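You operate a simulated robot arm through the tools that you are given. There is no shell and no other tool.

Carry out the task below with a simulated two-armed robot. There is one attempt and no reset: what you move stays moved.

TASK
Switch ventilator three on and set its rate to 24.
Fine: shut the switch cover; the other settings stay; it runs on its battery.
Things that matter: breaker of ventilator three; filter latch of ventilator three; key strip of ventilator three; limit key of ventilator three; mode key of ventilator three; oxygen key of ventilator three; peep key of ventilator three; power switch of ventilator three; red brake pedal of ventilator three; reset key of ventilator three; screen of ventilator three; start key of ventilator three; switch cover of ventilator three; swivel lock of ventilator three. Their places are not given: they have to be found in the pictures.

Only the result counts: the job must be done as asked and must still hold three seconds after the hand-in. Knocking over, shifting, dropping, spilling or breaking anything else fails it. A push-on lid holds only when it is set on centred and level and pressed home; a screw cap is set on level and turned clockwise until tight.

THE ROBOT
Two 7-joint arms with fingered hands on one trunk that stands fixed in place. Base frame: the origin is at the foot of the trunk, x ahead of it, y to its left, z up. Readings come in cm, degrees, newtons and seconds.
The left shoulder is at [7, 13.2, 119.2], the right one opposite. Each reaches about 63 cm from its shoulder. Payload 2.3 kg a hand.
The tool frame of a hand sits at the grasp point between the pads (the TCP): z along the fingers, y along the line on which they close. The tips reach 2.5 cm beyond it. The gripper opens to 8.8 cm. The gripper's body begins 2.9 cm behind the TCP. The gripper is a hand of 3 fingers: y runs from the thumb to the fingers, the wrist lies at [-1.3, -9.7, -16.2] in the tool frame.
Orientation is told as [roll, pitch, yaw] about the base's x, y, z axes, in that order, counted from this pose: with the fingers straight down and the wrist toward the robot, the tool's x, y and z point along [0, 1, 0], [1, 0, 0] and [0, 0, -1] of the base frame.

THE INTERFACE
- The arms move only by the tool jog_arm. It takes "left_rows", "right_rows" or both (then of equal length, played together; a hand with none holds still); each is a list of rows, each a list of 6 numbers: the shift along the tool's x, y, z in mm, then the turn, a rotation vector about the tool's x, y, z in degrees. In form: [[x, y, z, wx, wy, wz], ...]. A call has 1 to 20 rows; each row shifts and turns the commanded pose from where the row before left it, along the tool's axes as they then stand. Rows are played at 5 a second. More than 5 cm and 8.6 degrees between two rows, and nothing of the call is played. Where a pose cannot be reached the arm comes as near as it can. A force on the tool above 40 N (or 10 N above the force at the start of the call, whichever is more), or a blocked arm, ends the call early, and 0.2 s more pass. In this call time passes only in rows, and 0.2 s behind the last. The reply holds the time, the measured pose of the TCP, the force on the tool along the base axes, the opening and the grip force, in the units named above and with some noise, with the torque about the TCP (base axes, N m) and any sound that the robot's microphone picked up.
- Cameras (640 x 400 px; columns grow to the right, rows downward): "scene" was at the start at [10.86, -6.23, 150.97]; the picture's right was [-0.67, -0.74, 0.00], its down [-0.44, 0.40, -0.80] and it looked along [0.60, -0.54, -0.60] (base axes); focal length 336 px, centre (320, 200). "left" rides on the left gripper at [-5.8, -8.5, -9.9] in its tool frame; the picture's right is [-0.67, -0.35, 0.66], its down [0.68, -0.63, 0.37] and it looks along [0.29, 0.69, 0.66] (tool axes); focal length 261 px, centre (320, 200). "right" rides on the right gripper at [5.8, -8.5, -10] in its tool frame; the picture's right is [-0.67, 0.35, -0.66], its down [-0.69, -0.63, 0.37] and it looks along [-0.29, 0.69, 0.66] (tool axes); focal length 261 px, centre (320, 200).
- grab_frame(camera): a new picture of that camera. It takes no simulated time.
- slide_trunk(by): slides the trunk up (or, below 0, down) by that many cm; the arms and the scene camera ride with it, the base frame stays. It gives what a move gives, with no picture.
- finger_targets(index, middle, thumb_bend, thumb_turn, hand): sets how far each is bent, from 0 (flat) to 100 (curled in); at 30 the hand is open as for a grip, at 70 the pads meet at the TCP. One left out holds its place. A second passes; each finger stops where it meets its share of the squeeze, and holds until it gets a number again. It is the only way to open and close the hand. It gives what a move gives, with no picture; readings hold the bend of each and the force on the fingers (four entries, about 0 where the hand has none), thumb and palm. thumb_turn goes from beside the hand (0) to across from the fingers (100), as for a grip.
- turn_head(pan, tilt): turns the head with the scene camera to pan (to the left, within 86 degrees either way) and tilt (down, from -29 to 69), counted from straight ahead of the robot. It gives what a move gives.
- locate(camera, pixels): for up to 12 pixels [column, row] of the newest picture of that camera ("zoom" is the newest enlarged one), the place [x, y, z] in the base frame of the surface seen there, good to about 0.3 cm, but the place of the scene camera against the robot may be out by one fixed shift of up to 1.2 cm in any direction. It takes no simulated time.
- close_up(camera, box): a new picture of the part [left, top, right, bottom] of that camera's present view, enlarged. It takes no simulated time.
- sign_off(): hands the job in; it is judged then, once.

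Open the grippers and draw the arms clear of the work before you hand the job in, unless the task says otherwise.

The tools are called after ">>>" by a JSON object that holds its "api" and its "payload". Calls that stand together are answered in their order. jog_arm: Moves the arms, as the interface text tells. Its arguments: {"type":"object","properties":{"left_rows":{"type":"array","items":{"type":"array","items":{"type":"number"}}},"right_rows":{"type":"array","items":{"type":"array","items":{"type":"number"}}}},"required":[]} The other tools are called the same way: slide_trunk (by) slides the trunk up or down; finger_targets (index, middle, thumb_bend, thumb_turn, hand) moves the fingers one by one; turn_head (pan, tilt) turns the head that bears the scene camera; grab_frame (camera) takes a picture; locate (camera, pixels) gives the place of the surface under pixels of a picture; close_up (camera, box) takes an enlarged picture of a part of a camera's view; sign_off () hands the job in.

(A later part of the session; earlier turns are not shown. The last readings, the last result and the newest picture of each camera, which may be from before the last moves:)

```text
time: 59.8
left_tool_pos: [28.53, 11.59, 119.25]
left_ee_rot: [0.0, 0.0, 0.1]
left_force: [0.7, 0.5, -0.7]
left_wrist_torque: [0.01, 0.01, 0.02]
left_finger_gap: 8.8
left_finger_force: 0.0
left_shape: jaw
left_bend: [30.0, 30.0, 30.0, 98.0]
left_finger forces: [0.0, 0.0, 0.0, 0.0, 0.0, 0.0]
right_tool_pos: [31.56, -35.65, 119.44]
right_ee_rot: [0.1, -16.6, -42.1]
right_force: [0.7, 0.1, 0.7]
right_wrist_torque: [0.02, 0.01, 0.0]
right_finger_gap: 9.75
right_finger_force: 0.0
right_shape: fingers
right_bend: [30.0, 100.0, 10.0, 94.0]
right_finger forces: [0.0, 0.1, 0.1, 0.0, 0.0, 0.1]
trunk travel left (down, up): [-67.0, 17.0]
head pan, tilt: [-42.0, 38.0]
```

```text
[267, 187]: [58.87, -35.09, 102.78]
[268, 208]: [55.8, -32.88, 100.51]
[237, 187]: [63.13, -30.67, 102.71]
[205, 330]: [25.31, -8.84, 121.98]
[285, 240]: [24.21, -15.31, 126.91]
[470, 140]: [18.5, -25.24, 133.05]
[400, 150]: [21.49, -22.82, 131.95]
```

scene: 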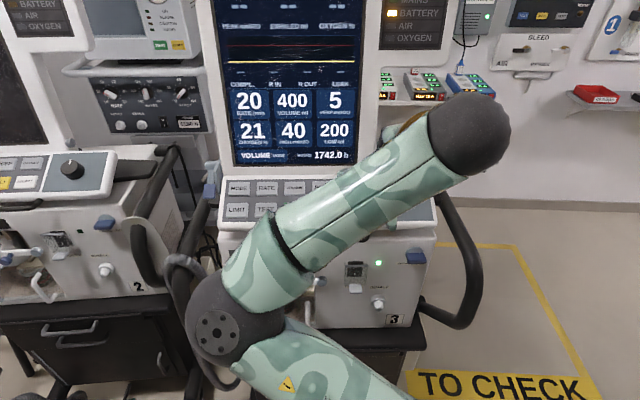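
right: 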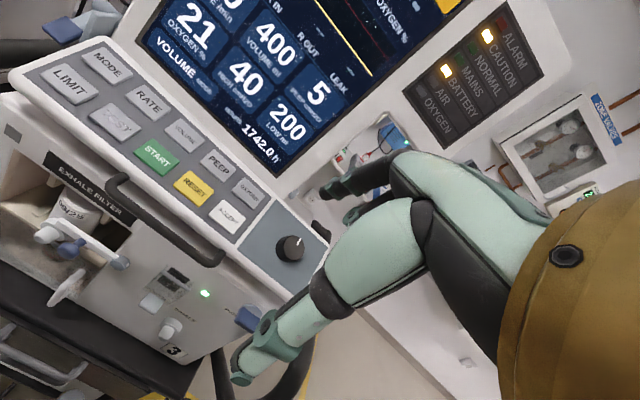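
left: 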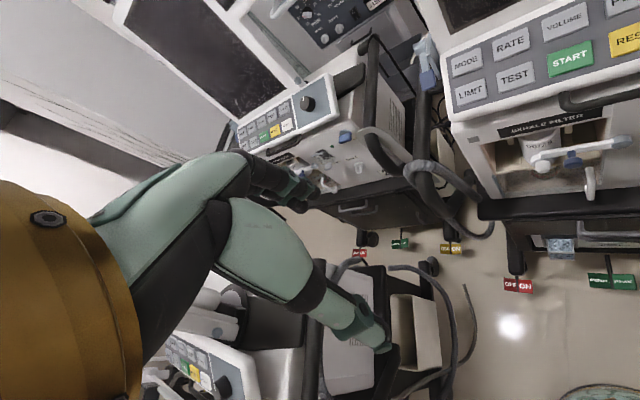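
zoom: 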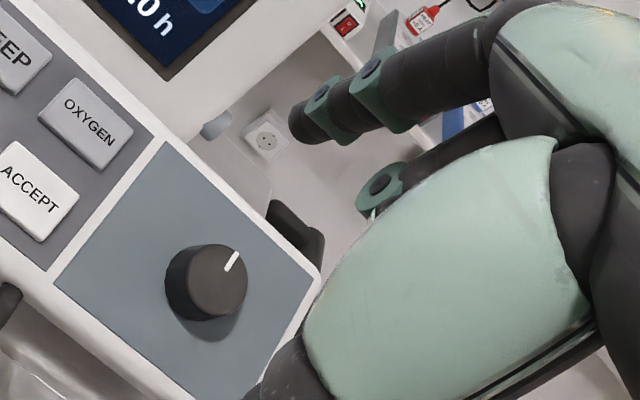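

Machine keys measured: RATE ≈ (59.8,-34.9,102.8). I curl the thumb so only the index leads, then move toward a hover above RATE, staying at height ~119 first.

>>> {"api": "finger_targets", "payload": {"hand": "right", "thumb_bend": 100, "index": 30}}

>>> {"api": "jog_arm", "payload": {"right_rows": [[32, 25, 7.4, 0, 0, 0], [32, 25, 7.4, 0, 0, 0], [32, 25, 7.4, 0, 0, 0], [32, 25, 7.4, 0, 0, 0]]}}

>>> {"api": "grab_frame", "payload": {"camera": "scene"}}

>>> {"api": "grab_frame", "payload": {"camera": "right"}}

```text
time: 60.8
left_tool_pos: [28.55, 11.52, 119.14]
left_ee_rot: [0.1, 0.0, 0.1]
left_force: [0.5, -0.8, -0.8]
left_wrist_torque: [-0.03, 0.03, 0.06]
left_finger_gap: 8.76
left_finger_force: 0.0
left_shape: jaw
left_bend: [30.0, 30.0, 30.0, 98.0]
left_finger forces: [0.1, 0.0, 0.1, 0.1, 0.0, 0.1]
right_tool_pos: [31.58, -35.63, 119.38]
right_ee_rot: [0.1, -16.4, -42.0]
right_force: [-0.1, 0.2, -0.9]
right_wrist_torque: [0.03, 0.0, -0.02]
right_finger_gap: 2.03
right_finger_force: 0.0
right_shape: fingers
right_bend: [30.0, 100.0, 98.0, 100.0]
right_finger forces: [0.1, 0.0, 0.1, 0.0, 0.0, 0.0]
trunk travel left (down, up): [-67.0, 17.0]
head pan, tilt: [-42.0, 38.0]
```

```text
time: 61.8
left_tool_pos: [28.63, 11.51, 119.12]
left_ee_rot: [0.0, -0.1, 0.0]
left_force: [-0.1, 1.2, -0.1]
left_wrist_torque: [-0.02, 0.05, -0.02]
left_finger_gap: 8.78
left_finger_force: 0.0
left_shape: jaw
left_bend: [30.0, 30.0, 30.0, 98.0]
left_finger forces: [0.0, 0.0, 0.0, 0.1, 0.0, 0.0]
right_tool_pos: [48.03, -33.11, 119.04]
right_ee_rot: [-0.1, -16.4, -42.1]
right_force: [0.1, 0.4, -0.5]
right_wrist_torque: [-0.02, 0.01, 0.0]
right_finger_gap: 2.05
right_finger_force: 0.0
right_shape: fingers
right_bend: [29.0, 100.0, 98.0, 100.0]
right_finger forces: [0.1, 0.1, 0.0, 0.1, 0.0, 0.0]
trunk travel left (down, up): [-67.0, 17.0]
head pan, tilt: [-42.0, 38.0]
```

```text
taken
```

scene: 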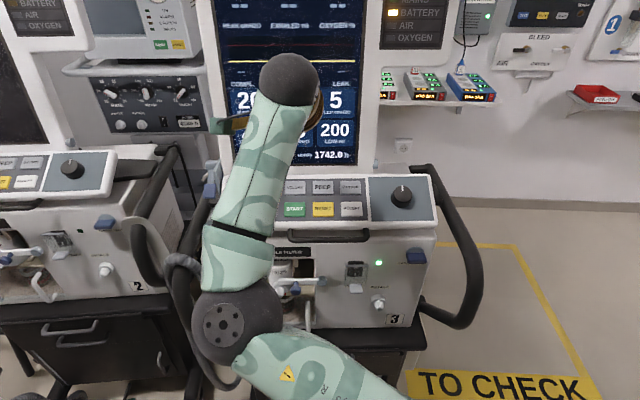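

```text
taken
```

right: 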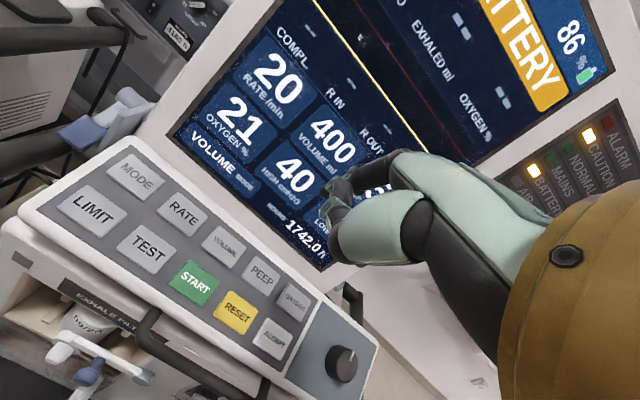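

Battery reads 86%, so I'll be efficient. I continue to the hover: x +62, n +57 mm, and descend to z≈107.

>>> {"api": "jog_arm", "payload": {"right_rows": [[31, 27, 8, 0, 0, 0], [31, 27, 8, 0, 0, 0], [0, -8.5, 28.8, 0, 0, 0], [0, -8.5, 28.8, 0, 0, 0], [0, -8.5, 28.8, 0, 0, 0], [0, -8.5, 28.8, 0, 0, 0]]}}

>>> {"api": "grab_frame", "payload": {"camera": "right"}}

>>> {"api": "grab_frame", "payload": {"camera": "scene"}}

```text
time: 63.2
left_tool_pos: [28.52, 11.39, 119.22]
left_ee_rot: [0.0, -0.1, 0.0]
left_force: [0.2, 0.8, 0.1]
left_wrist_torque: [0.0, 0.0, 0.03]
left_finger_gap: 8.77
left_finger_force: 0.0
left_shape: jaw
left_bend: [30.0, 30.0, 30.0, 98.0]
left_finger forces: [0.0, 0.1, 0.0, 0.0, 0.0, 0.0]
right_tool_pos: [51.53, -32.97, 106.45]
right_ee_rot: [0.1, -16.5, -42.1]
right_force: [0.1, 0.7, 0.5]
right_wrist_torque: [0.01, 0.02, 0.0]
right_finger_gap: 2.02
right_finger_force: 0.1
right_shape: fingers
right_bend: [29.0, 100.0, 98.0, 100.0]
right_finger forces: [0.1, 0.0, 0.1, 0.0, 0.1, 0.0]
right hand out of reach, approached as far as the arm can: row 1, 2
trunk travel left (down, up): [-67.0, 17.0]
head pan, tilt: [-42.0, 38.0]
```

```text
taken
```

right: 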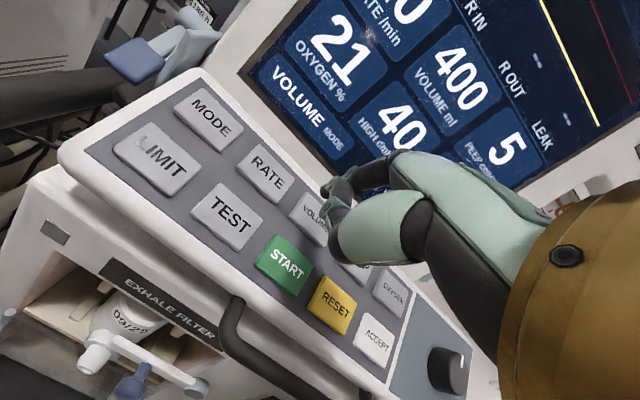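

```text
taken
```

scene: 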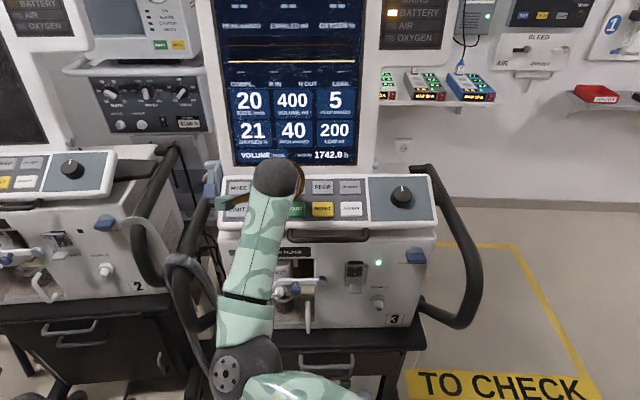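

The forward reach is limited in this wrist posture. I tilt the fingers 18° further forward, which brings the wrist closer to the robot, and look again.

>>> {"api": "jog_arm", "payload": {"right_rows": [[0, 0, 0, -6.2, 0, 0], [0, 0, 0, -6.2, 0, 0], [0, 0, 0, -6.2, 0, 0]]}}

>>> {"api": "grab_frame", "payload": {"camera": "right"}}

>>> {"api": "locate", "payload": {"camera": "right", "pixels": [[323, 192], [330, 188], [340, 185], [350, 235]]}}

```text
time: 64.0
left_tool_pos: [28.5, 11.42, 119.07]
left_ee_rot: [-0.1, 0.0, 0.1]
left_force: [-0.4, -0.5, 0.3]
left_wrist_torque: [-0.02, 0.02, -0.03]
left_finger_gap: 8.77
left_finger_force: 0.0
left_shape: jaw
left_bend: [30.0, 30.0, 30.0, 98.0]
left_finger forces: [0.0, 0.0, 0.1, 0.0, 0.0, 0.0]
right_tool_pos: [51.71, -32.84, 106.71]
right_ee_rot: [0.2, -35.1, -42.0]
right_force: [0.7, -0.2, 0.3]
right_wrist_torque: [-0.04, -0.03, -0.02]
right_finger_gap: 2.02
right_finger_force: 0.2
right_shape: fingers
right_bend: [29.0, 100.0, 98.0, 100.0]
right_finger forces: [0.0, 0.0, 0.0, 0.0, 0.1, 0.0]
trunk travel left (down, up): [-67.0, 17.0]
head pan, tilt: [-42.0, 38.0]
```

```text
taken
```

right: 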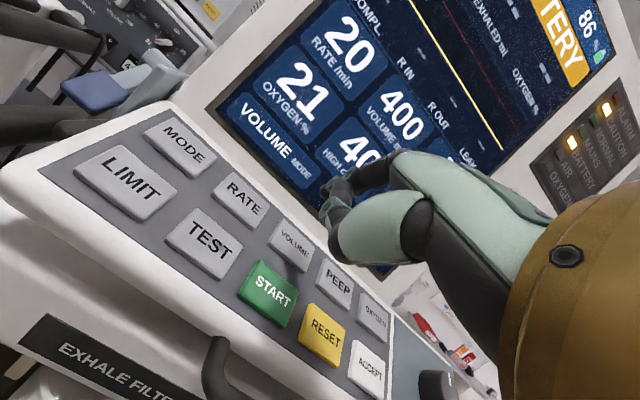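

```text
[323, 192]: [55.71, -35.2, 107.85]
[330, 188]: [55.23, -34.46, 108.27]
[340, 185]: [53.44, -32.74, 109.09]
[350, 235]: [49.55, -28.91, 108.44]
```

Reach held. The tip is at about (55.7,-35.2,107.9). I measure RATE again from this closer view.

>>> {"api": "locate", "payload": {"camera": "right", "pixels": [[243, 197], [230, 190], [255, 215], [245, 180], [235, 215], [293, 243], [325, 325], [368, 368], [268, 292]]}}

>>> {"api": "jog_arm", "payload": {"right_rows": [[17, 12, 9, 0, 0, 0], [17, 12, 9, 0, 0, 0]]}}

>>> {"api": "grab_frame", "payload": {"camera": "right"}}

```text
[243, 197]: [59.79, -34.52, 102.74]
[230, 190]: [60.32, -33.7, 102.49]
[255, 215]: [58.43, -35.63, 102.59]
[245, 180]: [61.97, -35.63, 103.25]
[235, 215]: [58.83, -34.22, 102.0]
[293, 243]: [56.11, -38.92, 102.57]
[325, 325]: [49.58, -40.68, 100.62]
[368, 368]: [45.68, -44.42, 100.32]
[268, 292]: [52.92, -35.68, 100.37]
```

```text
time: 64.6
left_tool_pos: [28.67, 11.39, 119.2]
left_ee_rot: [0.0, 0.0, 0.0]
left_force: [-0.7, -0.4, 0.1]
left_wrist_torque: [0.01, -0.02, 0.02]
left_finger_gap: 8.76
left_finger_force: 0.1
left_shape: jaw
left_bend: [30.0, 30.0, 30.0, 98.0]
left_finger forces: [0.1, 0.0, 0.0, 0.1, 0.0, 0.0]
right_tool_pos: [55.74, -34.27, 106.94]
right_ee_rot: [0.0, -35.0, -41.8]
right_force: [-0.1, -0.2, 0.3]
right_wrist_torque: [0.01, 0.01, 0.0]
right_finger_gap: 1.99
right_finger_force: 0.1
right_shape: fingers
right_bend: [29.0, 100.0, 98.0, 100.0]
right_finger forces: [0.0, 0.0, 0.0, 0.0, 0.0, 0.0]
right hand out of reach, approached as far as the arm can: row 1, 2
trunk travel left (down, up): [-67.0, 17.0]
head pan, tilt: [-42.0, 38.0]
```

```text
taken
```

right: 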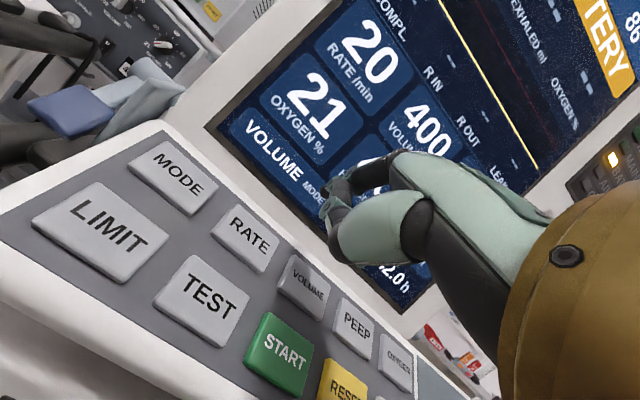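

RATE centre is n=67.4, r=-14.2; the tip is now at n≈68.8, r≈-12.3. I try 19 mm to the left and 14 mm back.

>>> {"api": "jog_arm", "payload": {"right_rows": [[0, -11.5, -8, 0, 0, 0], [19, 0, 0, 0, 0, 0]]}}

>>> {"api": "grab_frame", "payload": {"camera": "right"}}

>>> {"api": "locate", "payload": {"camera": "right", "pixels": [[323, 205], [328, 190], [335, 185]]}}

```text
time: 65.2
left_tool_pos: [28.52, 11.43, 119.12]
left_ee_rot: [0.0, -0.1, 0.0]
left_force: [-0.4, 0.6, -0.8]
left_wrist_torque: [0.01, 0.01, 0.02]
left_finger_gap: 8.77
left_finger_force: 0.0
left_shape: jaw
left_bend: [30.0, 30.0, 30.0, 98.0]
left_finger forces: [0.0, 0.1, 0.0, 0.0, 0.1, 0.0]
right_tool_pos: [54.6, -33.76, 106.9]
right_ee_rot: [0.0, -35.0, -41.7]
right_force: [-0.5, -0.1, -0.6]
right_wrist_torque: [-0.02, 0.02, 0.03]
right_finger_gap: 2.02
right_finger_force: 0.0
right_shape: fingers
right_bend: [29.0, 100.0, 98.0, 100.0]
right_finger forces: [0.1, 0.0, 0.0, 0.0, 0.0, 0.1]
right hand out of reach, approached as far as the arm can: row 1, 2
trunk travel left (down, up): [-67.0, 17.0]
head pan, tilt: [-42.0, 38.0]
```

```text
taken
```

right: 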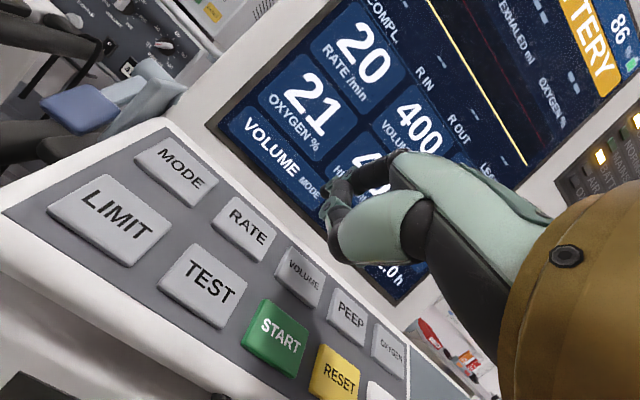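

```text
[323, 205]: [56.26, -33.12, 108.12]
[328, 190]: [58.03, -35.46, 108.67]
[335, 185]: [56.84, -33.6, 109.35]
```

Leftward motion is limited in this posture; I yaw the hand 14° to the left, which carries the fingertip left about the wrist.

>>> {"api": "jog_arm", "payload": {"right_rows": [[12, 0, 0, 0, 4.0, -5.7], [12, 0, 0, 0, 4.0, -5.7]]}}

>>> {"api": "grab_frame", "payload": {"camera": "right"}}

>>> {"api": "locate", "payload": {"camera": "right", "pixels": [[323, 205], [328, 190], [335, 185]]}}

```text
time: 65.8
left_tool_pos: [28.45, 11.5, 119.13]
left_ee_rot: [0.0, 0.0, 0.2]
left_force: [0.5, 0.5, -0.5]
left_wrist_torque: [0.01, 0.0, 0.02]
left_finger_gap: 8.78
left_finger_force: 0.1
left_shape: jaw
left_bend: [30.0, 30.0, 30.0, 98.0]
left_finger forces: [0.0, 0.1, 0.0, 0.0, 0.0, 0.1]
right_tool_pos: [56.27, -31.79, 107.18]
right_ee_rot: [0.2, -35.1, -28.1]
right_force: [1.0, 0.5, -0.3]
right_wrist_torque: [0.01, 0.0, 0.06]
right_finger_gap: 2.04
right_finger_force: 0.1
right_shape: fingers
right_bend: [29.0, 100.0, 98.0, 100.0]
right_finger forces: [0.0, 0.0, 0.1, 0.0, 0.1, 0.1]
trunk travel left (down, up): [-67.0, 17.0]
head pan, tilt: [-42.0, 38.0]
```

```text
taken
```

right: 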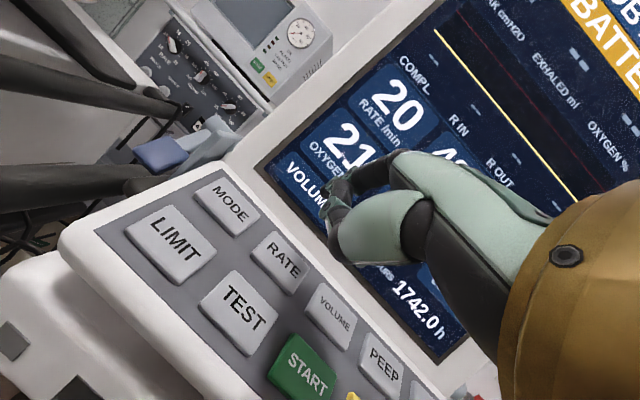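

```text
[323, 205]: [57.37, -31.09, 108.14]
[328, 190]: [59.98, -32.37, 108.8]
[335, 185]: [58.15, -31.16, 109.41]
```

No reach problem now. The tip is at ≈(60.0,-33.3,108.3); RATE is (59.6,-34.5,102.7). I shift 12 mm right and descend 38 mm.

>>> {"api": "jog_arm", "payload": {"right_rows": [[-12, 0, 0, 0, 0, 0], [0, -7.3, 10.4, 0, 0, 0], [0, -7.3, 10.4, 0, 0, 0], [0, -7.3, 10.4, 0, 0, 0]]}}

>>> {"api": "grab_frame", "payload": {"camera": "right"}}

>>> {"api": "locate", "payload": {"camera": "right", "pixels": [[325, 192], [328, 190], [335, 185], [300, 210], [285, 200], [310, 225]]}}

>>> {"api": "grab_frame", "payload": {"camera": "scene"}}

```text
time: 66.8
left_tool_pos: [28.4, 11.54, 119.22]
left_ee_rot: [0.0, 0.0, 0.1]
left_force: [0.7, 0.3, -0.1]
left_wrist_torque: [-0.02, 0.0, 0.0]
left_finger_gap: 8.77
left_finger_force: 0.1
left_shape: jaw
left_bend: [30.0, 30.0, 30.0, 98.0]
left_finger forces: [0.0, 0.0, 0.0, 0.1, 0.0, 0.0]
right_tool_pos: [55.52, -32.88, 103.3]
right_ee_rot: [0.1, -35.1, -28.1]
right_force: [0.3, 0.2, 0.5]
right_wrist_torque: [0.04, 0.01, 0.01]
right_finger_gap: 2.03
right_finger_force: 0.1
right_shape: fingers
right_bend: [29.0, 100.0, 98.0, 100.0]
right_finger forces: [0.0, 0.0, 0.0, 0.1, 0.0, 0.0]
trunk travel left (down, up): [-67.0, 17.0]
head pan, tilt: [-42.0, 38.0]
```

```text
taken
```

right: 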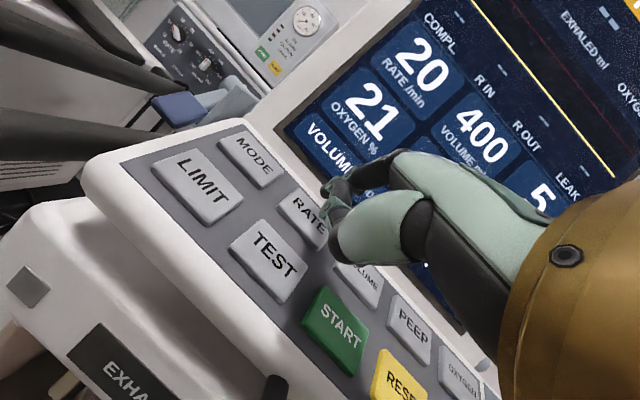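

```text
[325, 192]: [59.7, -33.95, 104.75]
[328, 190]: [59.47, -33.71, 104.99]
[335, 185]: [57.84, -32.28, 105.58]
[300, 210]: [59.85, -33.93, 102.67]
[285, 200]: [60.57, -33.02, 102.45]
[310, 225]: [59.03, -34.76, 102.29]
```

```text
taken
```

scene: 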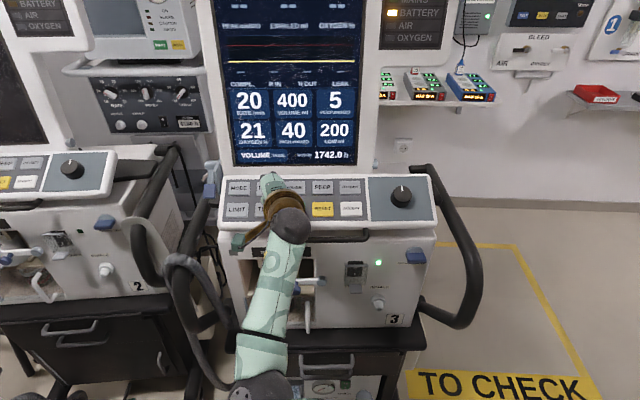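

The tip is just above RATE (about 1.2 cm). I press down in small steps.

>>> {"api": "jog_arm", "payload": {"right_rows": [[0, -4, 5.7, 0, 0, 0], [0, -2.9, 4.1, 0, 0, 0], [0, -1.7, 2.5, 0, 0, 0]]}}

>>> {"api": "grab_frame", "payload": {"camera": "right"}}

```text
time: 67.6
left_tool_pos: [28.45, 11.55, 119.07]
left_ee_rot: [-0.2, -0.1, 0.2]
left_force: [0.0, -0.7, 0.0]
left_wrist_torque: [0.01, 0.01, -0.03]
left_finger_gap: 8.75
left_finger_force: 0.0
left_shape: jaw
left_bend: [30.0, 30.0, 30.0, 98.0]
left_finger forces: [0.0, 0.1, 0.1, 0.1, 0.0, 0.0]
right_tool_pos: [55.65, -32.9, 101.79]
right_ee_rot: [0.1, -35.1, -28.2]
right_force: [-0.8, -0.5, 1.0]
right_wrist_torque: [-0.04, -0.06, 0.02]
right_finger_gap: 2.04
right_finger_force: 0.9
right_shape: fingers
right_bend: [29.0, 100.0, 98.0, 100.0]
right_finger forces: [1.6, 0.1, 0.0, 0.0, 0.0, 0.0]
trunk travel left (down, up): [-67.0, 17.0]
head pan, tilt: [-42.0, 38.0]
heard: click
```

```text
taken
```

right: 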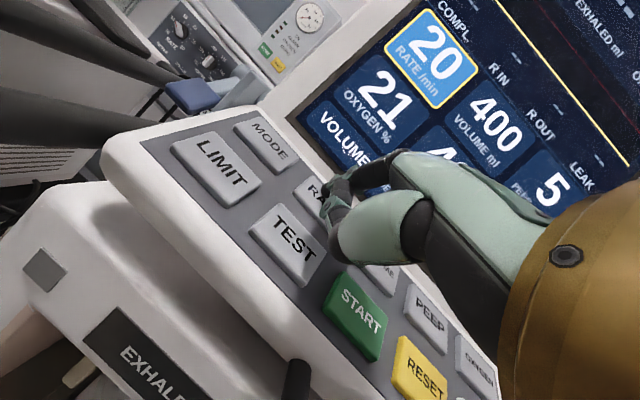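

A click was heard and RATE is highlighted. I lift 10 cm and travel right toward the knob.

>>> {"api": "jog_arm", "payload": {"right_rows": [[0, 19, -27, 0, 0, 0], [0, 19, -27, 0, 0, 0], [0, 19, -27, 0, 0, 0], [-42.5, -5.7, -4, 0, 0, 0], [-42.5, -5.7, -4, 0, -4, 5.7], [-42.5, -5.7, -4, 0, -4, 5.7], [-42.5, -5.7, -4, 4.8, 0, 0], [-42.5, -5.7, -4, 4.8, 0, 0]]}}

>>> {"api": "finger_targets", "payload": {"hand": "right", "index": 30, "middle": 30, "thumb_bend": 30, "thumb_turn": 98}}

>>> {"api": "grab_frame", "payload": {"camera": "right"}}

>>> {"api": "grab_frame", "payload": {"camera": "scene"}}

```text
time: 69.4
left_tool_pos: [28.28, 11.33, 119.26]
left_ee_rot: [0.1, -0.2, -0.1]
left_force: [-0.2, 0.2, -0.6]
left_wrist_torque: [-0.02, -0.01, -0.02]
left_finger_gap: 8.75
left_finger_force: 0.0
left_shape: jaw
left_bend: [30.0, 30.0, 30.0, 98.0]
left_finger forces: [0.1, 0.1, 0.0, 0.0, 0.0, 0.0]
right_tool_pos: [40.46, -48.66, 111.79]
right_ee_rot: [0.2, -25.3, -42.0]
right_force: [-0.4, -0.4, 0.0]
right_wrist_torque: [0.04, -0.01, 0.0]
right_finger_gap: 2.06
right_finger_force: 0.1
right_shape: fingers
right_bend: [29.0, 100.0, 98.0, 100.0]
right_finger forces: [0.0, 0.1, 0.0, 0.1, 0.0, 0.1]
trunk travel left (down, up): [-67.0, 17.0]
head pan, tilt: [-42.0, 38.0]
```

```text
time: 70.4
left_tool_pos: [28.52, 11.44, 119.14]
left_ee_rot: [0.0, 0.0, 0.1]
left_force: [0.6, -0.2, 0.6]
left_wrist_torque: [0.02, -0.01, -0.02]
left_finger_gap: 8.76
left_finger_force: 0.0
left_shape: jaw
left_bend: [30.0, 30.0, 30.0, 98.0]
left_finger forces: [0.0, 0.0, 0.0, 0.1, 0.1, 0.0]
right_tool_pos: [40.82, -48.44, 111.85]
right_ee_rot: [0.0, -25.5, -42.0]
right_force: [0.7, -0.2, 0.0]
right_wrist_torque: [-0.03, -0.01, -0.01]
right_finger_gap: 8.48
right_finger_force: 0.0
right_shape: fingers
right_bend: [30.0, 30.0, 30.0, 96.0]
right_finger forces: [0.1, 0.1, 0.1, 0.1, 0.1, 0.0]
trunk travel left (down, up): [-67.0, 17.0]
head pan, tilt: [-42.0, 38.0]
```

```text
taken
```

right: 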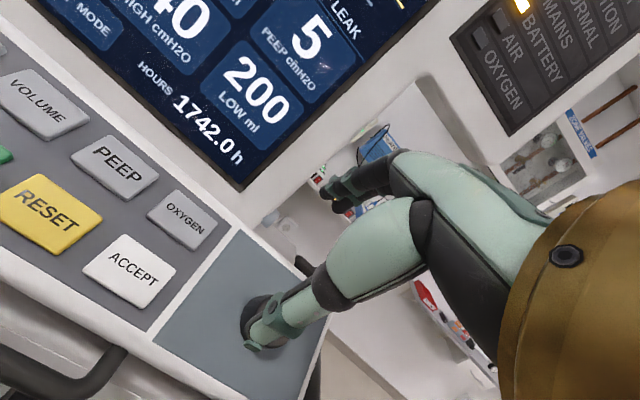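

```text
taken
```

scene: 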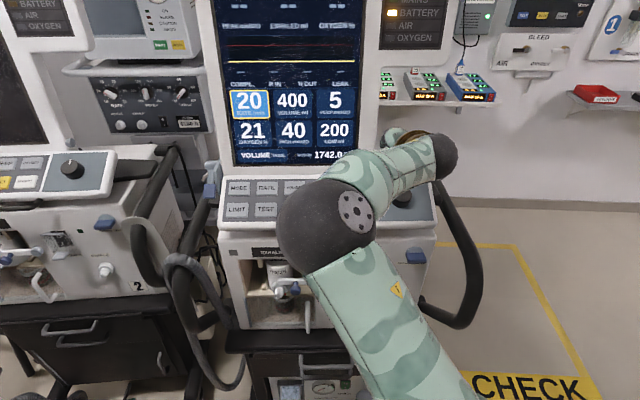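

RATE is still selected (20, framed). I locate the knob from the scene camera and the right camera.

>>> {"api": "close_up", "payload": {"camera": "scene", "box": [360, 160, 450, 240]}}

>>> {"api": "locate", "payload": {"camera": "zoom", "pixels": [[320, 140], [340, 160], [320, 200], [300, 180], [350, 190], [400, 230], [330, 240]]}}

>>> {"api": "locate", "payload": {"camera": "right", "pixels": [[245, 320], [257, 305], [255, 335], [220, 330], [240, 260], [248, 345], [345, 180], [325, 190]]}}

```text
5.00 times, centred on (405, 200) of scene
```

zoom: 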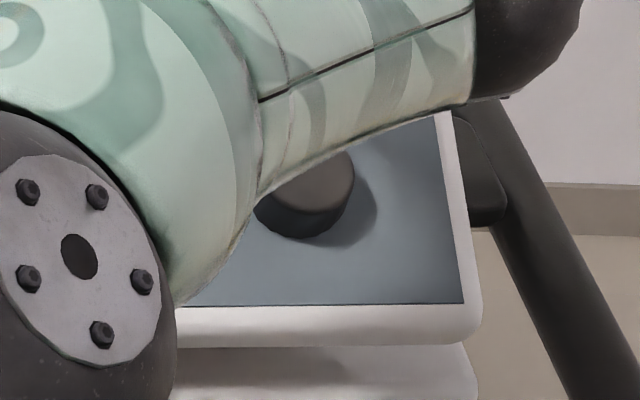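

```text
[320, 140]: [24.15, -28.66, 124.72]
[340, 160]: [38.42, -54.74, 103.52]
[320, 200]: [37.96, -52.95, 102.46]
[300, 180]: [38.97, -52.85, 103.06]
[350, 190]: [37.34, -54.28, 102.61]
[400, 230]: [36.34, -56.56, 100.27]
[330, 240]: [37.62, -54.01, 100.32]
```

```text
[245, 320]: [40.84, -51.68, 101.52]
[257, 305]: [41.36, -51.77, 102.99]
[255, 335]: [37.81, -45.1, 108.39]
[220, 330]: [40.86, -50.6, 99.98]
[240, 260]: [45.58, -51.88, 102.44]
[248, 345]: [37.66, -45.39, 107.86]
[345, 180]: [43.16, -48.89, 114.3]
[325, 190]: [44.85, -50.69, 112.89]
```

Knob top centre comes out at about (40.2,-53.4,103.7), diameter 3.7 cm. I set the fingers to a 5.5 cm opening, centre over it and come down part way along its axis.

>>> {"api": "finger_targets", "payload": {"hand": "right", "index": 43, "middle": 43, "thumb_bend": 43}}

>>> {"api": "jog_arm", "payload": {"right_rows": [[-40, -9, 0, 0, 0, 0], [0, 0, 25, 0, 0, 0], [0, 0, 20, 0, 0, 0]]}}

>>> {"api": "grab_frame", "payload": {"camera": "right"}}

>>> {"api": "grab_frame", "payload": {"camera": "scene"}}

```text
time: 71.4
left_tool_pos: [28.51, 11.45, 119.1]
left_ee_rot: [-0.1, 0.1, 0.0]
left_force: [0.3, 0.2, 1.3]
left_wrist_torque: [0.01, -0.02, -0.03]
left_finger_gap: 8.76
left_finger_force: 0.0
left_shape: jaw
left_bend: [30.0, 30.0, 30.0, 98.0]
left_finger forces: [0.0, 0.1, 0.0, 0.0, 0.0, 0.0]
right_tool_pos: [40.72, -48.46, 111.76]
right_ee_rot: [0.1, -25.5, -42.0]
right_force: [-0.3, 0.4, 0.2]
right_wrist_torque: [0.02, 0.0, -0.05]
right_finger_gap: 5.76
right_finger_force: 0.1
right_shape: fingers
right_bend: [43.0, 43.0, 43.0, 97.0]
right_finger forces: [0.0, 0.0, 0.0, 0.0, 0.1, 0.0]
trunk travel left (down, up): [-67.0, 17.0]
head pan, tilt: [-42.0, 38.0]
```

```text
time: 72.2
left_tool_pos: [28.6, 11.54, 119.1]
left_ee_rot: [0.0, 0.0, 0.1]
left_force: [-0.2, -0.8, -0.5]
left_wrist_torque: [0.01, 0.0, 0.01]
left_finger_gap: 8.79
left_finger_force: 0.1
left_shape: jaw
left_bend: [30.0, 30.0, 30.0, 98.0]
left_finger forces: [0.0, 0.0, 0.0, 0.0, 0.1, 0.0]
right_tool_pos: [38.9, -52.02, 107.22]
right_ee_rot: [0.0, -25.5, -42.0]
right_force: [-0.6, -0.4, -0.2]
right_wrist_torque: [-0.01, -0.03, 0.0]
right_finger_gap: 5.77
right_finger_force: 0.1
right_shape: fingers
right_bend: [43.0, 43.0, 43.0, 97.0]
right_finger forces: [0.0, 0.1, 0.1, 0.0, 0.1, 0.1]
trunk travel left (down, up): [-67.0, 17.0]
head pan, tilt: [-42.0, 38.0]
```

```text
taken
```

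right: 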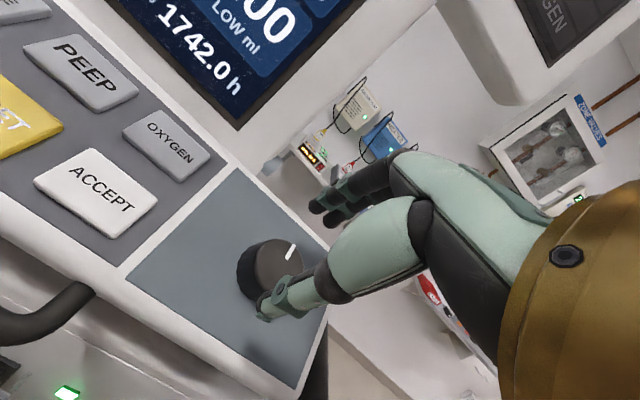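

```text
taken
```

scene: 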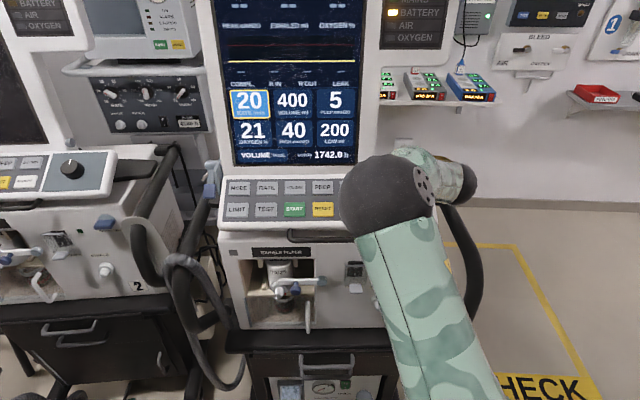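

The knob's top face is visible around (275,262). I locate points on it for precise centring.

>>> {"api": "close_up", "payload": {"camera": "right", "box": [210, 170, 370, 330]}}

>>> {"api": "locate", "payload": {"camera": "zoom", "pixels": [[270, 200], [300, 205], [320, 215], [250, 235], [280, 235], [310, 240], [280, 265], [240, 250], [335, 225], [225, 290], [215, 330]]}}

```text
2.50 times, centred on (290, 250) of right
```

zoom: 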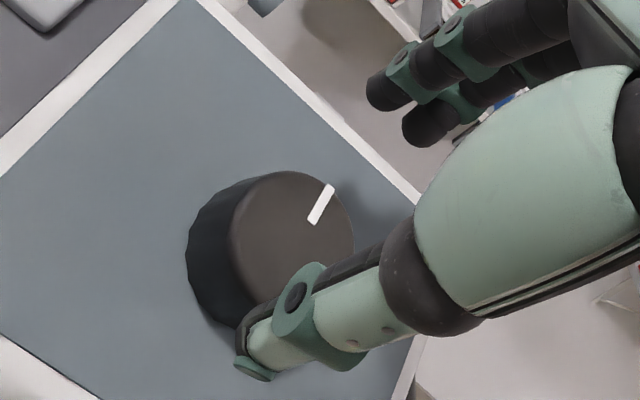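

```text
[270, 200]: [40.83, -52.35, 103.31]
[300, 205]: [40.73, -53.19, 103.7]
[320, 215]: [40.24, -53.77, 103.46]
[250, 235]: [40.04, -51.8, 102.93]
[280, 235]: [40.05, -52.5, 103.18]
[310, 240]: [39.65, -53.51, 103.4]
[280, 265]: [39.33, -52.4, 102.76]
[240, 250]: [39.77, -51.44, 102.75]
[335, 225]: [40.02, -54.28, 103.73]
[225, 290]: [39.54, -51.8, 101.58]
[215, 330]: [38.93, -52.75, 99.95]
```

Knob top centre: (39.85,-52.95,103.25). I shift y −5 mm and go 32 mm further down around the knob.

>>> {"api": "jog_arm", "payload": {"right_rows": [[-1, -5, 0, 0, 0, 0], [0, 0, 18, 0, 0, 0], [0, 0, 14, 0, 0, 0]]}}

>>> {"api": "grab_frame", "payload": {"camera": "right"}}

>>> {"api": "close_up", "payload": {"camera": "right", "box": [210, 150, 370, 350]}}

```text
time: 73.0
left_tool_pos: [28.45, 11.35, 119.15]
left_ee_rot: [0.0, 0.0, 0.1]
left_force: [0.0, 0.4, 0.7]
left_wrist_torque: [-0.01, 0.02, 0.0]
left_finger_gap: 8.75
left_finger_force: 0.0
left_shape: jaw
left_bend: [30.0, 30.0, 30.0, 98.0]
left_finger forces: [0.1, 0.0, 0.0, 0.1, 0.0, 0.0]
right_tool_pos: [39.59, -52.73, 104.13]
right_ee_rot: [0.1, -25.4, -42.1]
right_force: [-0.2, -0.8, -0.3]
right_wrist_torque: [0.01, 0.04, 0.0]
right_finger_gap: 5.76
right_finger_force: 0.0
right_shape: fingers
right_bend: [43.0, 43.0, 43.0, 97.0]
right_finger forces: [0.0, 0.0, 0.0, 0.0, 0.0, 0.0]
trunk travel left (down, up): [-67.0, 17.0]
head pan, tilt: [-42.0, 38.0]
```

```text
taken
```

right: 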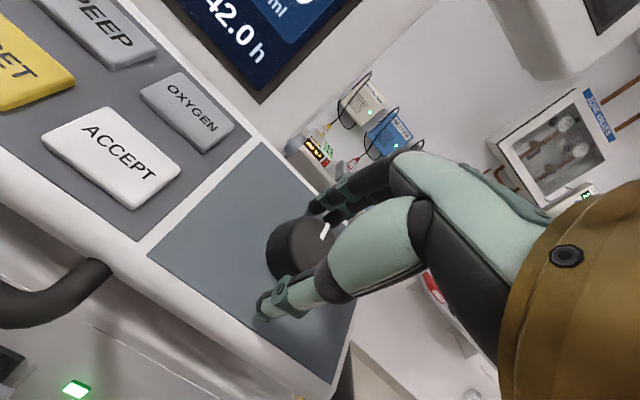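

```text
2.00 times, centred on (290, 250) of right
```

zoom: 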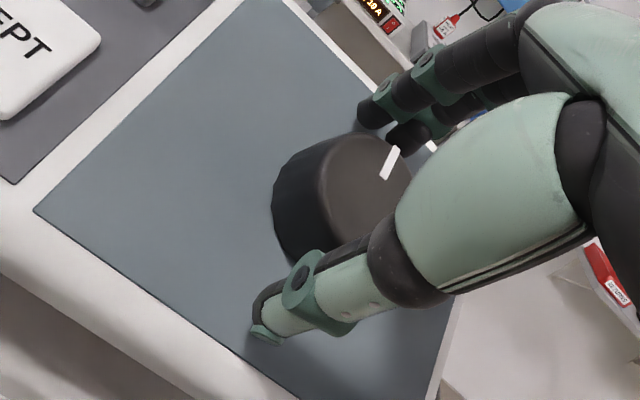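

The hand straddles the knob. I close gently.

>>> {"api": "finger_targets", "payload": {"hand": "right", "index": 56, "middle": 56, "thumb_bend": 56}}

>>> {"api": "close_up", "payload": {"camera": "right", "box": [210, 150, 370, 350]}}

>>> {"api": "close_up", "payload": {"camera": "scene", "box": [210, 60, 370, 170]}}

```text
time: 74.0
left_tool_pos: [28.43, 11.52, 119.17]
left_ee_rot: [-0.1, 0.0, 0.2]
left_force: [-0.1, -0.5, 0.7]
left_wrist_torque: [-0.04, 0.0, 0.03]
left_finger_gap: 8.76
left_finger_force: 0.1
left_shape: jaw
left_bend: [30.0, 30.0, 30.0, 98.0]
left_finger forces: [0.0, 0.0, 0.1, 0.1, 0.1, 0.0]
right_tool_pos: [39.59, -52.68, 104.2]
right_ee_rot: [0.2, -25.5, -42.0]
right_force: [-0.5, -1.8, 0.2]
right_wrist_torque: [-0.02, 0.0, -0.01]
right_finger_gap: 3.23
right_finger_force: 1.9
right_shape: fingers
right_bend: [54.0, 54.0, 55.0, 99.0]
right_finger forces: [1.3, 1.5, 0.1, 0.0, 1.0, 0.0]
trunk travel left (down, up): [-67.0, 17.0]
head pan, tilt: [-42.0, 38.0]
```

```text
2.00 times, centred on (290, 250) of right
```

zoom: 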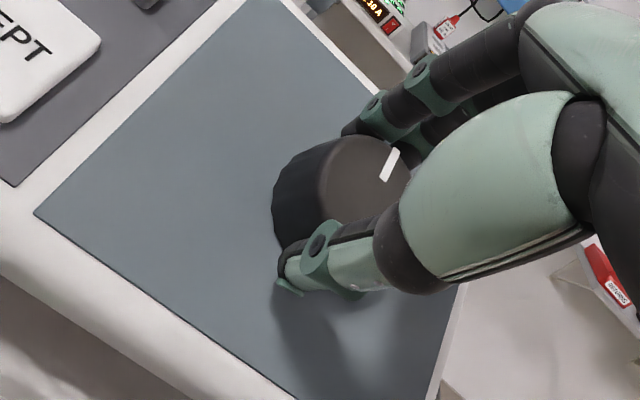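

```text
3.64 times, centred on (290, 115) of scene
```

zoom: 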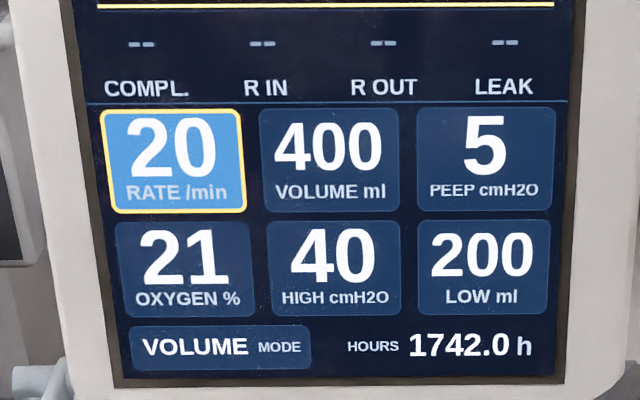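

Light contact all round, rate still 20. I grip a bit tighter and turn 12° clockwise (+z) to see the effect.

>>> {"api": "finger_targets", "payload": {"hand": "right", "index": 60, "middle": 60, "thumb_bend": 60}}

>>> {"api": "jog_arm", "payload": {"right_rows": [[0, 0, 0, 0, 0, 6], [0, 0, 0, 0, 0, 6]]}}

>>> {"api": "close_up", "payload": {"camera": "scene", "box": [210, 60, 370, 170]}}

>>> {"api": "close_up", "payload": {"camera": "right", "box": [210, 150, 370, 350]}}

```text
time: 75.0
left_tool_pos: [28.39, 11.39, 119.16]
left_ee_rot: [0.0, -0.1, 0.1]
left_force: [-0.5, -0.5, 0.4]
left_wrist_torque: [-0.01, -0.01, -0.03]
left_finger_gap: 8.75
left_finger_force: 0.1
left_shape: jaw
left_bend: [30.0, 30.0, 30.0, 98.0]
left_finger forces: [0.1, 0.0, 0.1, 0.0, 0.1, 0.1]
right_tool_pos: [39.57, -52.81, 104.1]
right_ee_rot: [0.1, -25.5, -42.1]
right_force: [1.5, -2.0, 3.9]
right_wrist_torque: [-0.09, -0.09, 0.01]
right_finger_gap: 3.06
right_finger_force: 5.1
right_shape: fingers
right_bend: [55.0, 56.0, 56.0, 99.0]
right_finger forces: [3.4, 3.8, 0.1, 0.0, 3.3, 0.0]
trunk travel left (down, up): [-67.0, 17.0]
head pan, tilt: [-42.0, 38.0]
```

```text
time: 75.6
left_tool_pos: [28.49, 11.42, 119.05]
left_ee_rot: [0.0, 0.0, 0.1]
left_force: [1.1, -0.1, -0.1]
left_wrist_torque: [0.0, 0.0, -0.01]
left_finger_gap: 8.77
left_finger_force: 0.1
left_shape: jaw
left_bend: [30.0, 30.0, 30.0, 98.0]
left_finger forces: [0.0, 0.1, 0.1, 0.0, 0.0, 0.0]
right_tool_pos: [39.64, -52.73, 104.12]
right_ee_rot: [5.6, -24.8, -55.4]
right_force: [1.9, -2.6, 1.1]
right_wrist_torque: [-0.1, -0.02, 0.04]
right_finger_gap: 3.09
right_finger_force: 5.5
right_shape: fingers
right_bend: [55.0, 56.0, 56.0, 99.0]
right_finger forces: [3.4, 3.5, 0.1, 0.1, 3.4, 0.0]
trunk travel left (down, up): [-67.0, 17.0]
head pan, tilt: [-42.0, 38.0]
```

```text
3.64 times, centred on (290, 115) of scene
```

zoom: 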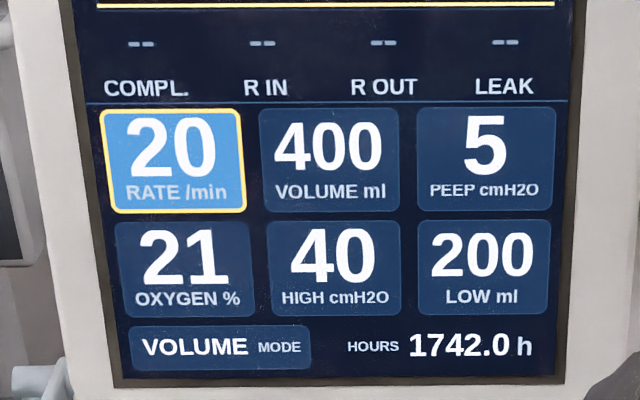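

```text
2.00 times, centred on (290, 250) of right
```

zoom: 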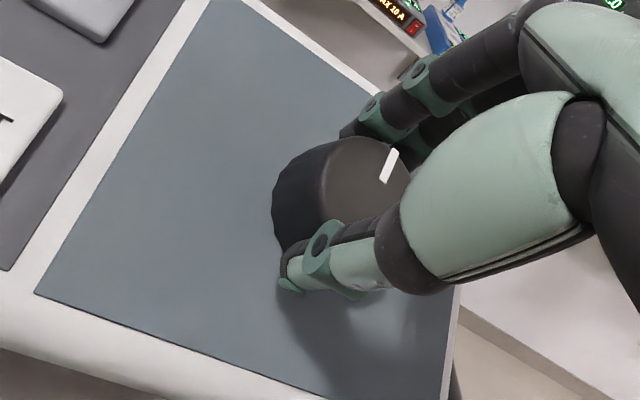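

The knob turned with the hand (12°), no change yet. I continue turning in steps and listen for clicks.

>>> {"api": "jog_arm", "payload": {"right_rows": [[0, 0, 0, 0, 0, 6]]}}

>>> {"api": "close_up", "payload": {"camera": "scene", "box": [210, 60, 370, 170]}}

```text
time: 76.0
left_tool_pos: [28.6, 11.38, 119.14]
left_ee_rot: [0.0, 0.0, 0.0]
left_force: [0.1, 0.2, -0.6]
left_wrist_torque: [-0.06, -0.01, 0.0]
left_finger_gap: 8.77
left_finger_force: 0.1
left_shape: jaw
left_bend: [30.0, 30.0, 30.0, 98.0]
left_finger forces: [0.0, 0.1, 0.1, 0.0, 0.1, 0.0]
right_tool_pos: [39.64, -52.6, 104.18]
right_ee_rot: [8.5, -24.0, -61.9]
right_force: [0.7, -2.0, 0.7]
right_wrist_torque: [-0.06, -0.03, 0.05]
right_finger_gap: 3.08
right_finger_force: 4.7
right_shape: fingers
right_bend: [55.0, 56.0, 56.0, 99.0]
right_finger forces: [3.1, 3.3, 0.0, 0.0, 3.6, 0.0]
trunk travel left (down, up): [-67.0, 17.0]
head pan, tilt: [-42.0, 38.0]
```

```text
3.64 times, centred on (290, 115) of scene
```

zoom: 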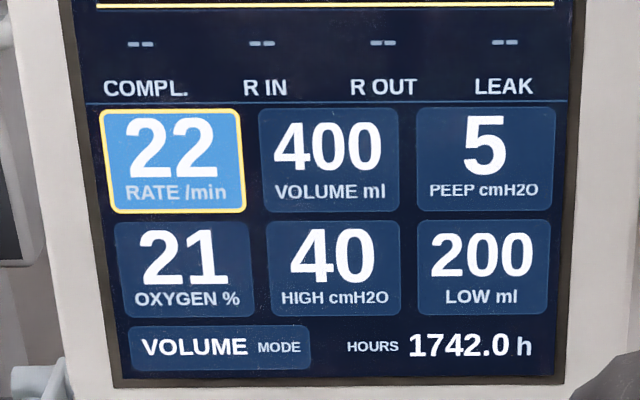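

It now shows 22 (steps of 2). I turn 6° further at a time.

>>> {"api": "jog_arm", "payload": {"right_rows": [[0, 0, 0, 0, 0, 6], [0, 0, 0, 0, 0, 5]]}}

>>> {"api": "close_up", "payload": {"camera": "scene", "box": [210, 60, 370, 170]}}

```text
time: 76.6
left_tool_pos: [28.56, 11.41, 119.1]
left_ee_rot: [-0.1, 0.0, 0.0]
left_force: [-0.5, -0.5, -0.2]
left_wrist_torque: [0.01, -0.05, 0.04]
left_finger_gap: 8.75
left_finger_force: 0.0
left_shape: jaw
left_bend: [30.0, 30.0, 30.0, 98.0]
left_finger forces: [0.0, 0.0, 0.1, 0.1, 0.0, 0.1]
right_tool_pos: [39.5, -52.79, 104.17]
right_ee_rot: [13.1, -22.0, -73.7]
right_force: [1.0, -2.2, 1.0]
right_wrist_torque: [-0.07, -0.03, 0.0]
right_finger_gap: 3.09
right_finger_force: 5.7
right_shape: fingers
right_bend: [55.0, 56.0, 56.0, 99.0]
right_finger forces: [3.3, 3.4, 0.0, 0.0, 3.5, 0.0]
trunk travel left (down, up): [-67.0, 17.0]
head pan, tilt: [-42.0, 38.0]
```

```text
3.64 times, centred on (290, 115) of scene
```

zoom: 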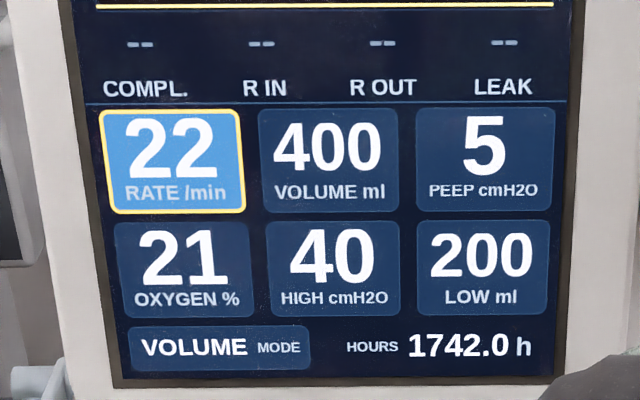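

29° turned, still 22. I turn 5° more.

>>> {"api": "jog_arm", "payload": {"right_rows": [[0, 0, 0, 0, 0, 5]]}}

>>> {"api": "close_up", "payload": {"camera": "scene", "box": [210, 60, 370, 170]}}

```text
time: 77.0
left_tool_pos: [28.47, 11.53, 119.09]
left_ee_rot: [0.1, 0.0, 0.1]
left_force: [0.1, -0.1, 0.1]
left_wrist_torque: [0.0, 0.03, 0.01]
left_finger_gap: 8.77
left_finger_force: 0.0
left_shape: jaw
left_bend: [30.0, 30.0, 30.0, 98.0]
left_finger forces: [0.0, 0.0, 0.0, 0.1, 0.0, 0.0]
right_tool_pos: [39.51, -52.73, 104.22]
right_ee_rot: [14.9, -20.8, -78.8]
right_force: [0.8, -2.8, 2.8]
right_wrist_torque: [-0.05, -0.03, 0.07]
right_finger_gap: 3.11
right_finger_force: 5.4
right_shape: fingers
right_bend: [55.0, 56.0, 56.0, 99.0]
right_finger forces: [3.7, 3.1, 0.0, 0.0, 3.5, 0.1]
trunk travel left (down, up): [-67.0, 17.0]
head pan, tilt: [-42.0, 38.0]
```

```text
3.64 times, centred on (290, 115) of scene
```

zoom: 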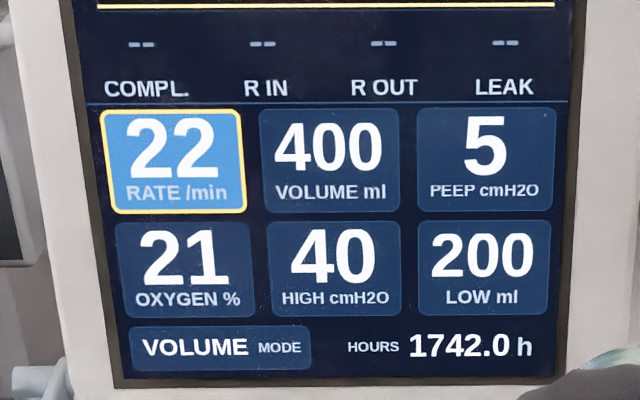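

34°, still 22; another 4°.

>>> {"api": "jog_arm", "payload": {"right_rows": [[0, 0, 0, 0, 0, 4]]}}

>>> {"api": "close_up", "payload": {"camera": "scene", "box": [210, 60, 370, 170]}}

>>> {"api": "close_up", "payload": {"camera": "right", "box": [210, 150, 370, 350]}}

```text
time: 77.4
left_tool_pos: [28.52, 11.45, 119.1]
left_ee_rot: [0.0, -0.1, 0.1]
left_force: [-0.2, 1.1, 0.8]
left_wrist_torque: [-0.01, 0.01, 0.01]
left_finger_gap: 8.79
left_finger_force: 0.0
left_shape: jaw
left_bend: [30.0, 30.0, 30.0, 98.0]
left_finger forces: [0.1, 0.0, 0.0, 0.0, 0.0, 0.0]
right_tool_pos: [39.59, -52.76, 104.17]
right_ee_rot: [16.4, -19.7, -83.0]
right_force: [2.8, -2.4, 0.4]
right_wrist_torque: [-0.07, -0.03, 0.04]
right_finger_gap: 3.07
right_finger_force: 4.6
right_shape: fingers
right_bend: [55.0, 56.0, 56.0, 99.0]
right_finger forces: [3.2, 3.0, 0.0, 0.1, 3.8, 0.1]
trunk travel left (down, up): [-67.0, 17.0]
head pan, tilt: [-42.0, 38.0]
```

```text
3.64 times, centred on (290, 115) of scene
```

zoom: 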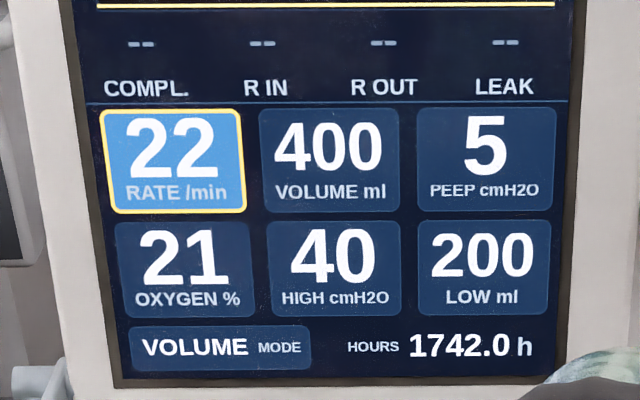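

```text
2.00 times, centred on (290, 250) of right
```

zoom: 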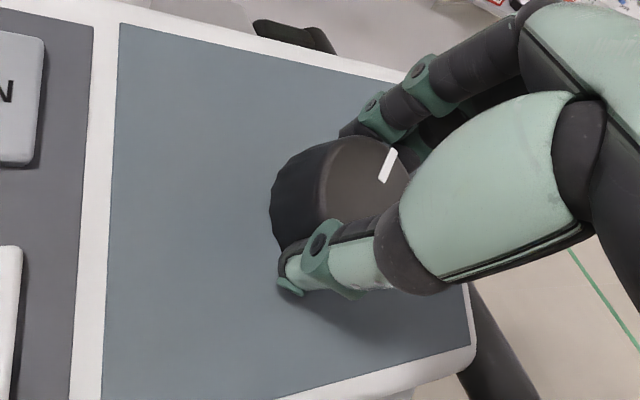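

38° and the knob is still following the hand; thresholds seem ~30° apart. I turn two more 5° rows.

>>> {"api": "jog_arm", "payload": {"right_rows": [[0, 0, 0, 0, 0, 5], [0, 0, 0, 0, 0, 5]]}}

>>> {"api": "close_up", "payload": {"camera": "scene", "box": [210, 60, 370, 170]}}

```text
time: 78.0
left_tool_pos: [28.48, 11.41, 119.09]
left_ee_rot: [-0.1, 0.0, 0.0]
left_force: [-1.0, -0.2, -1.3]
left_wrist_torque: [-0.01, 0.04, 0.04]
left_finger_gap: 8.79
left_finger_force: 0.0
left_shape: jaw
left_bend: [30.0, 30.0, 30.0, 98.0]
left_finger forces: [0.1, 0.1, 0.1, 0.0, 0.0, 0.1]
right_tool_pos: [39.53, -52.66, 104.24]
right_ee_rot: [19.5, -16.6, -93.0]
right_force: [1.2, -3.3, 1.6]
right_wrist_torque: [-0.06, -0.03, 0.01]
right_finger_gap: 3.09
right_finger_force: 5.6
right_shape: fingers
right_bend: [55.0, 56.0, 56.0, 99.0]
right_finger forces: [3.9, 3.1, 0.1, 0.0, 3.4, 0.0]
trunk travel left (down, up): [-67.0, 17.0]
head pan, tilt: [-42.0, 38.0]
```

```text
3.64 times, centred on (290, 115) of scene
```

zoom: 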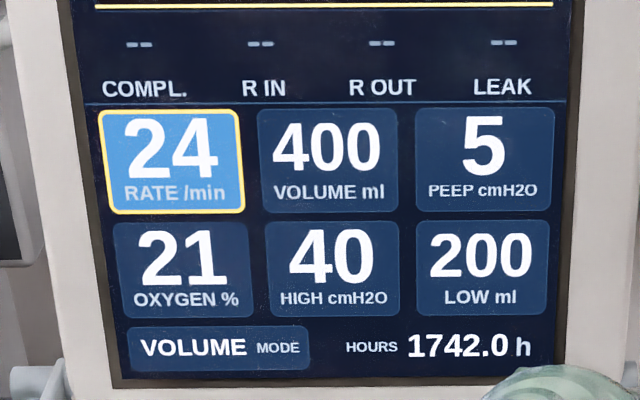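

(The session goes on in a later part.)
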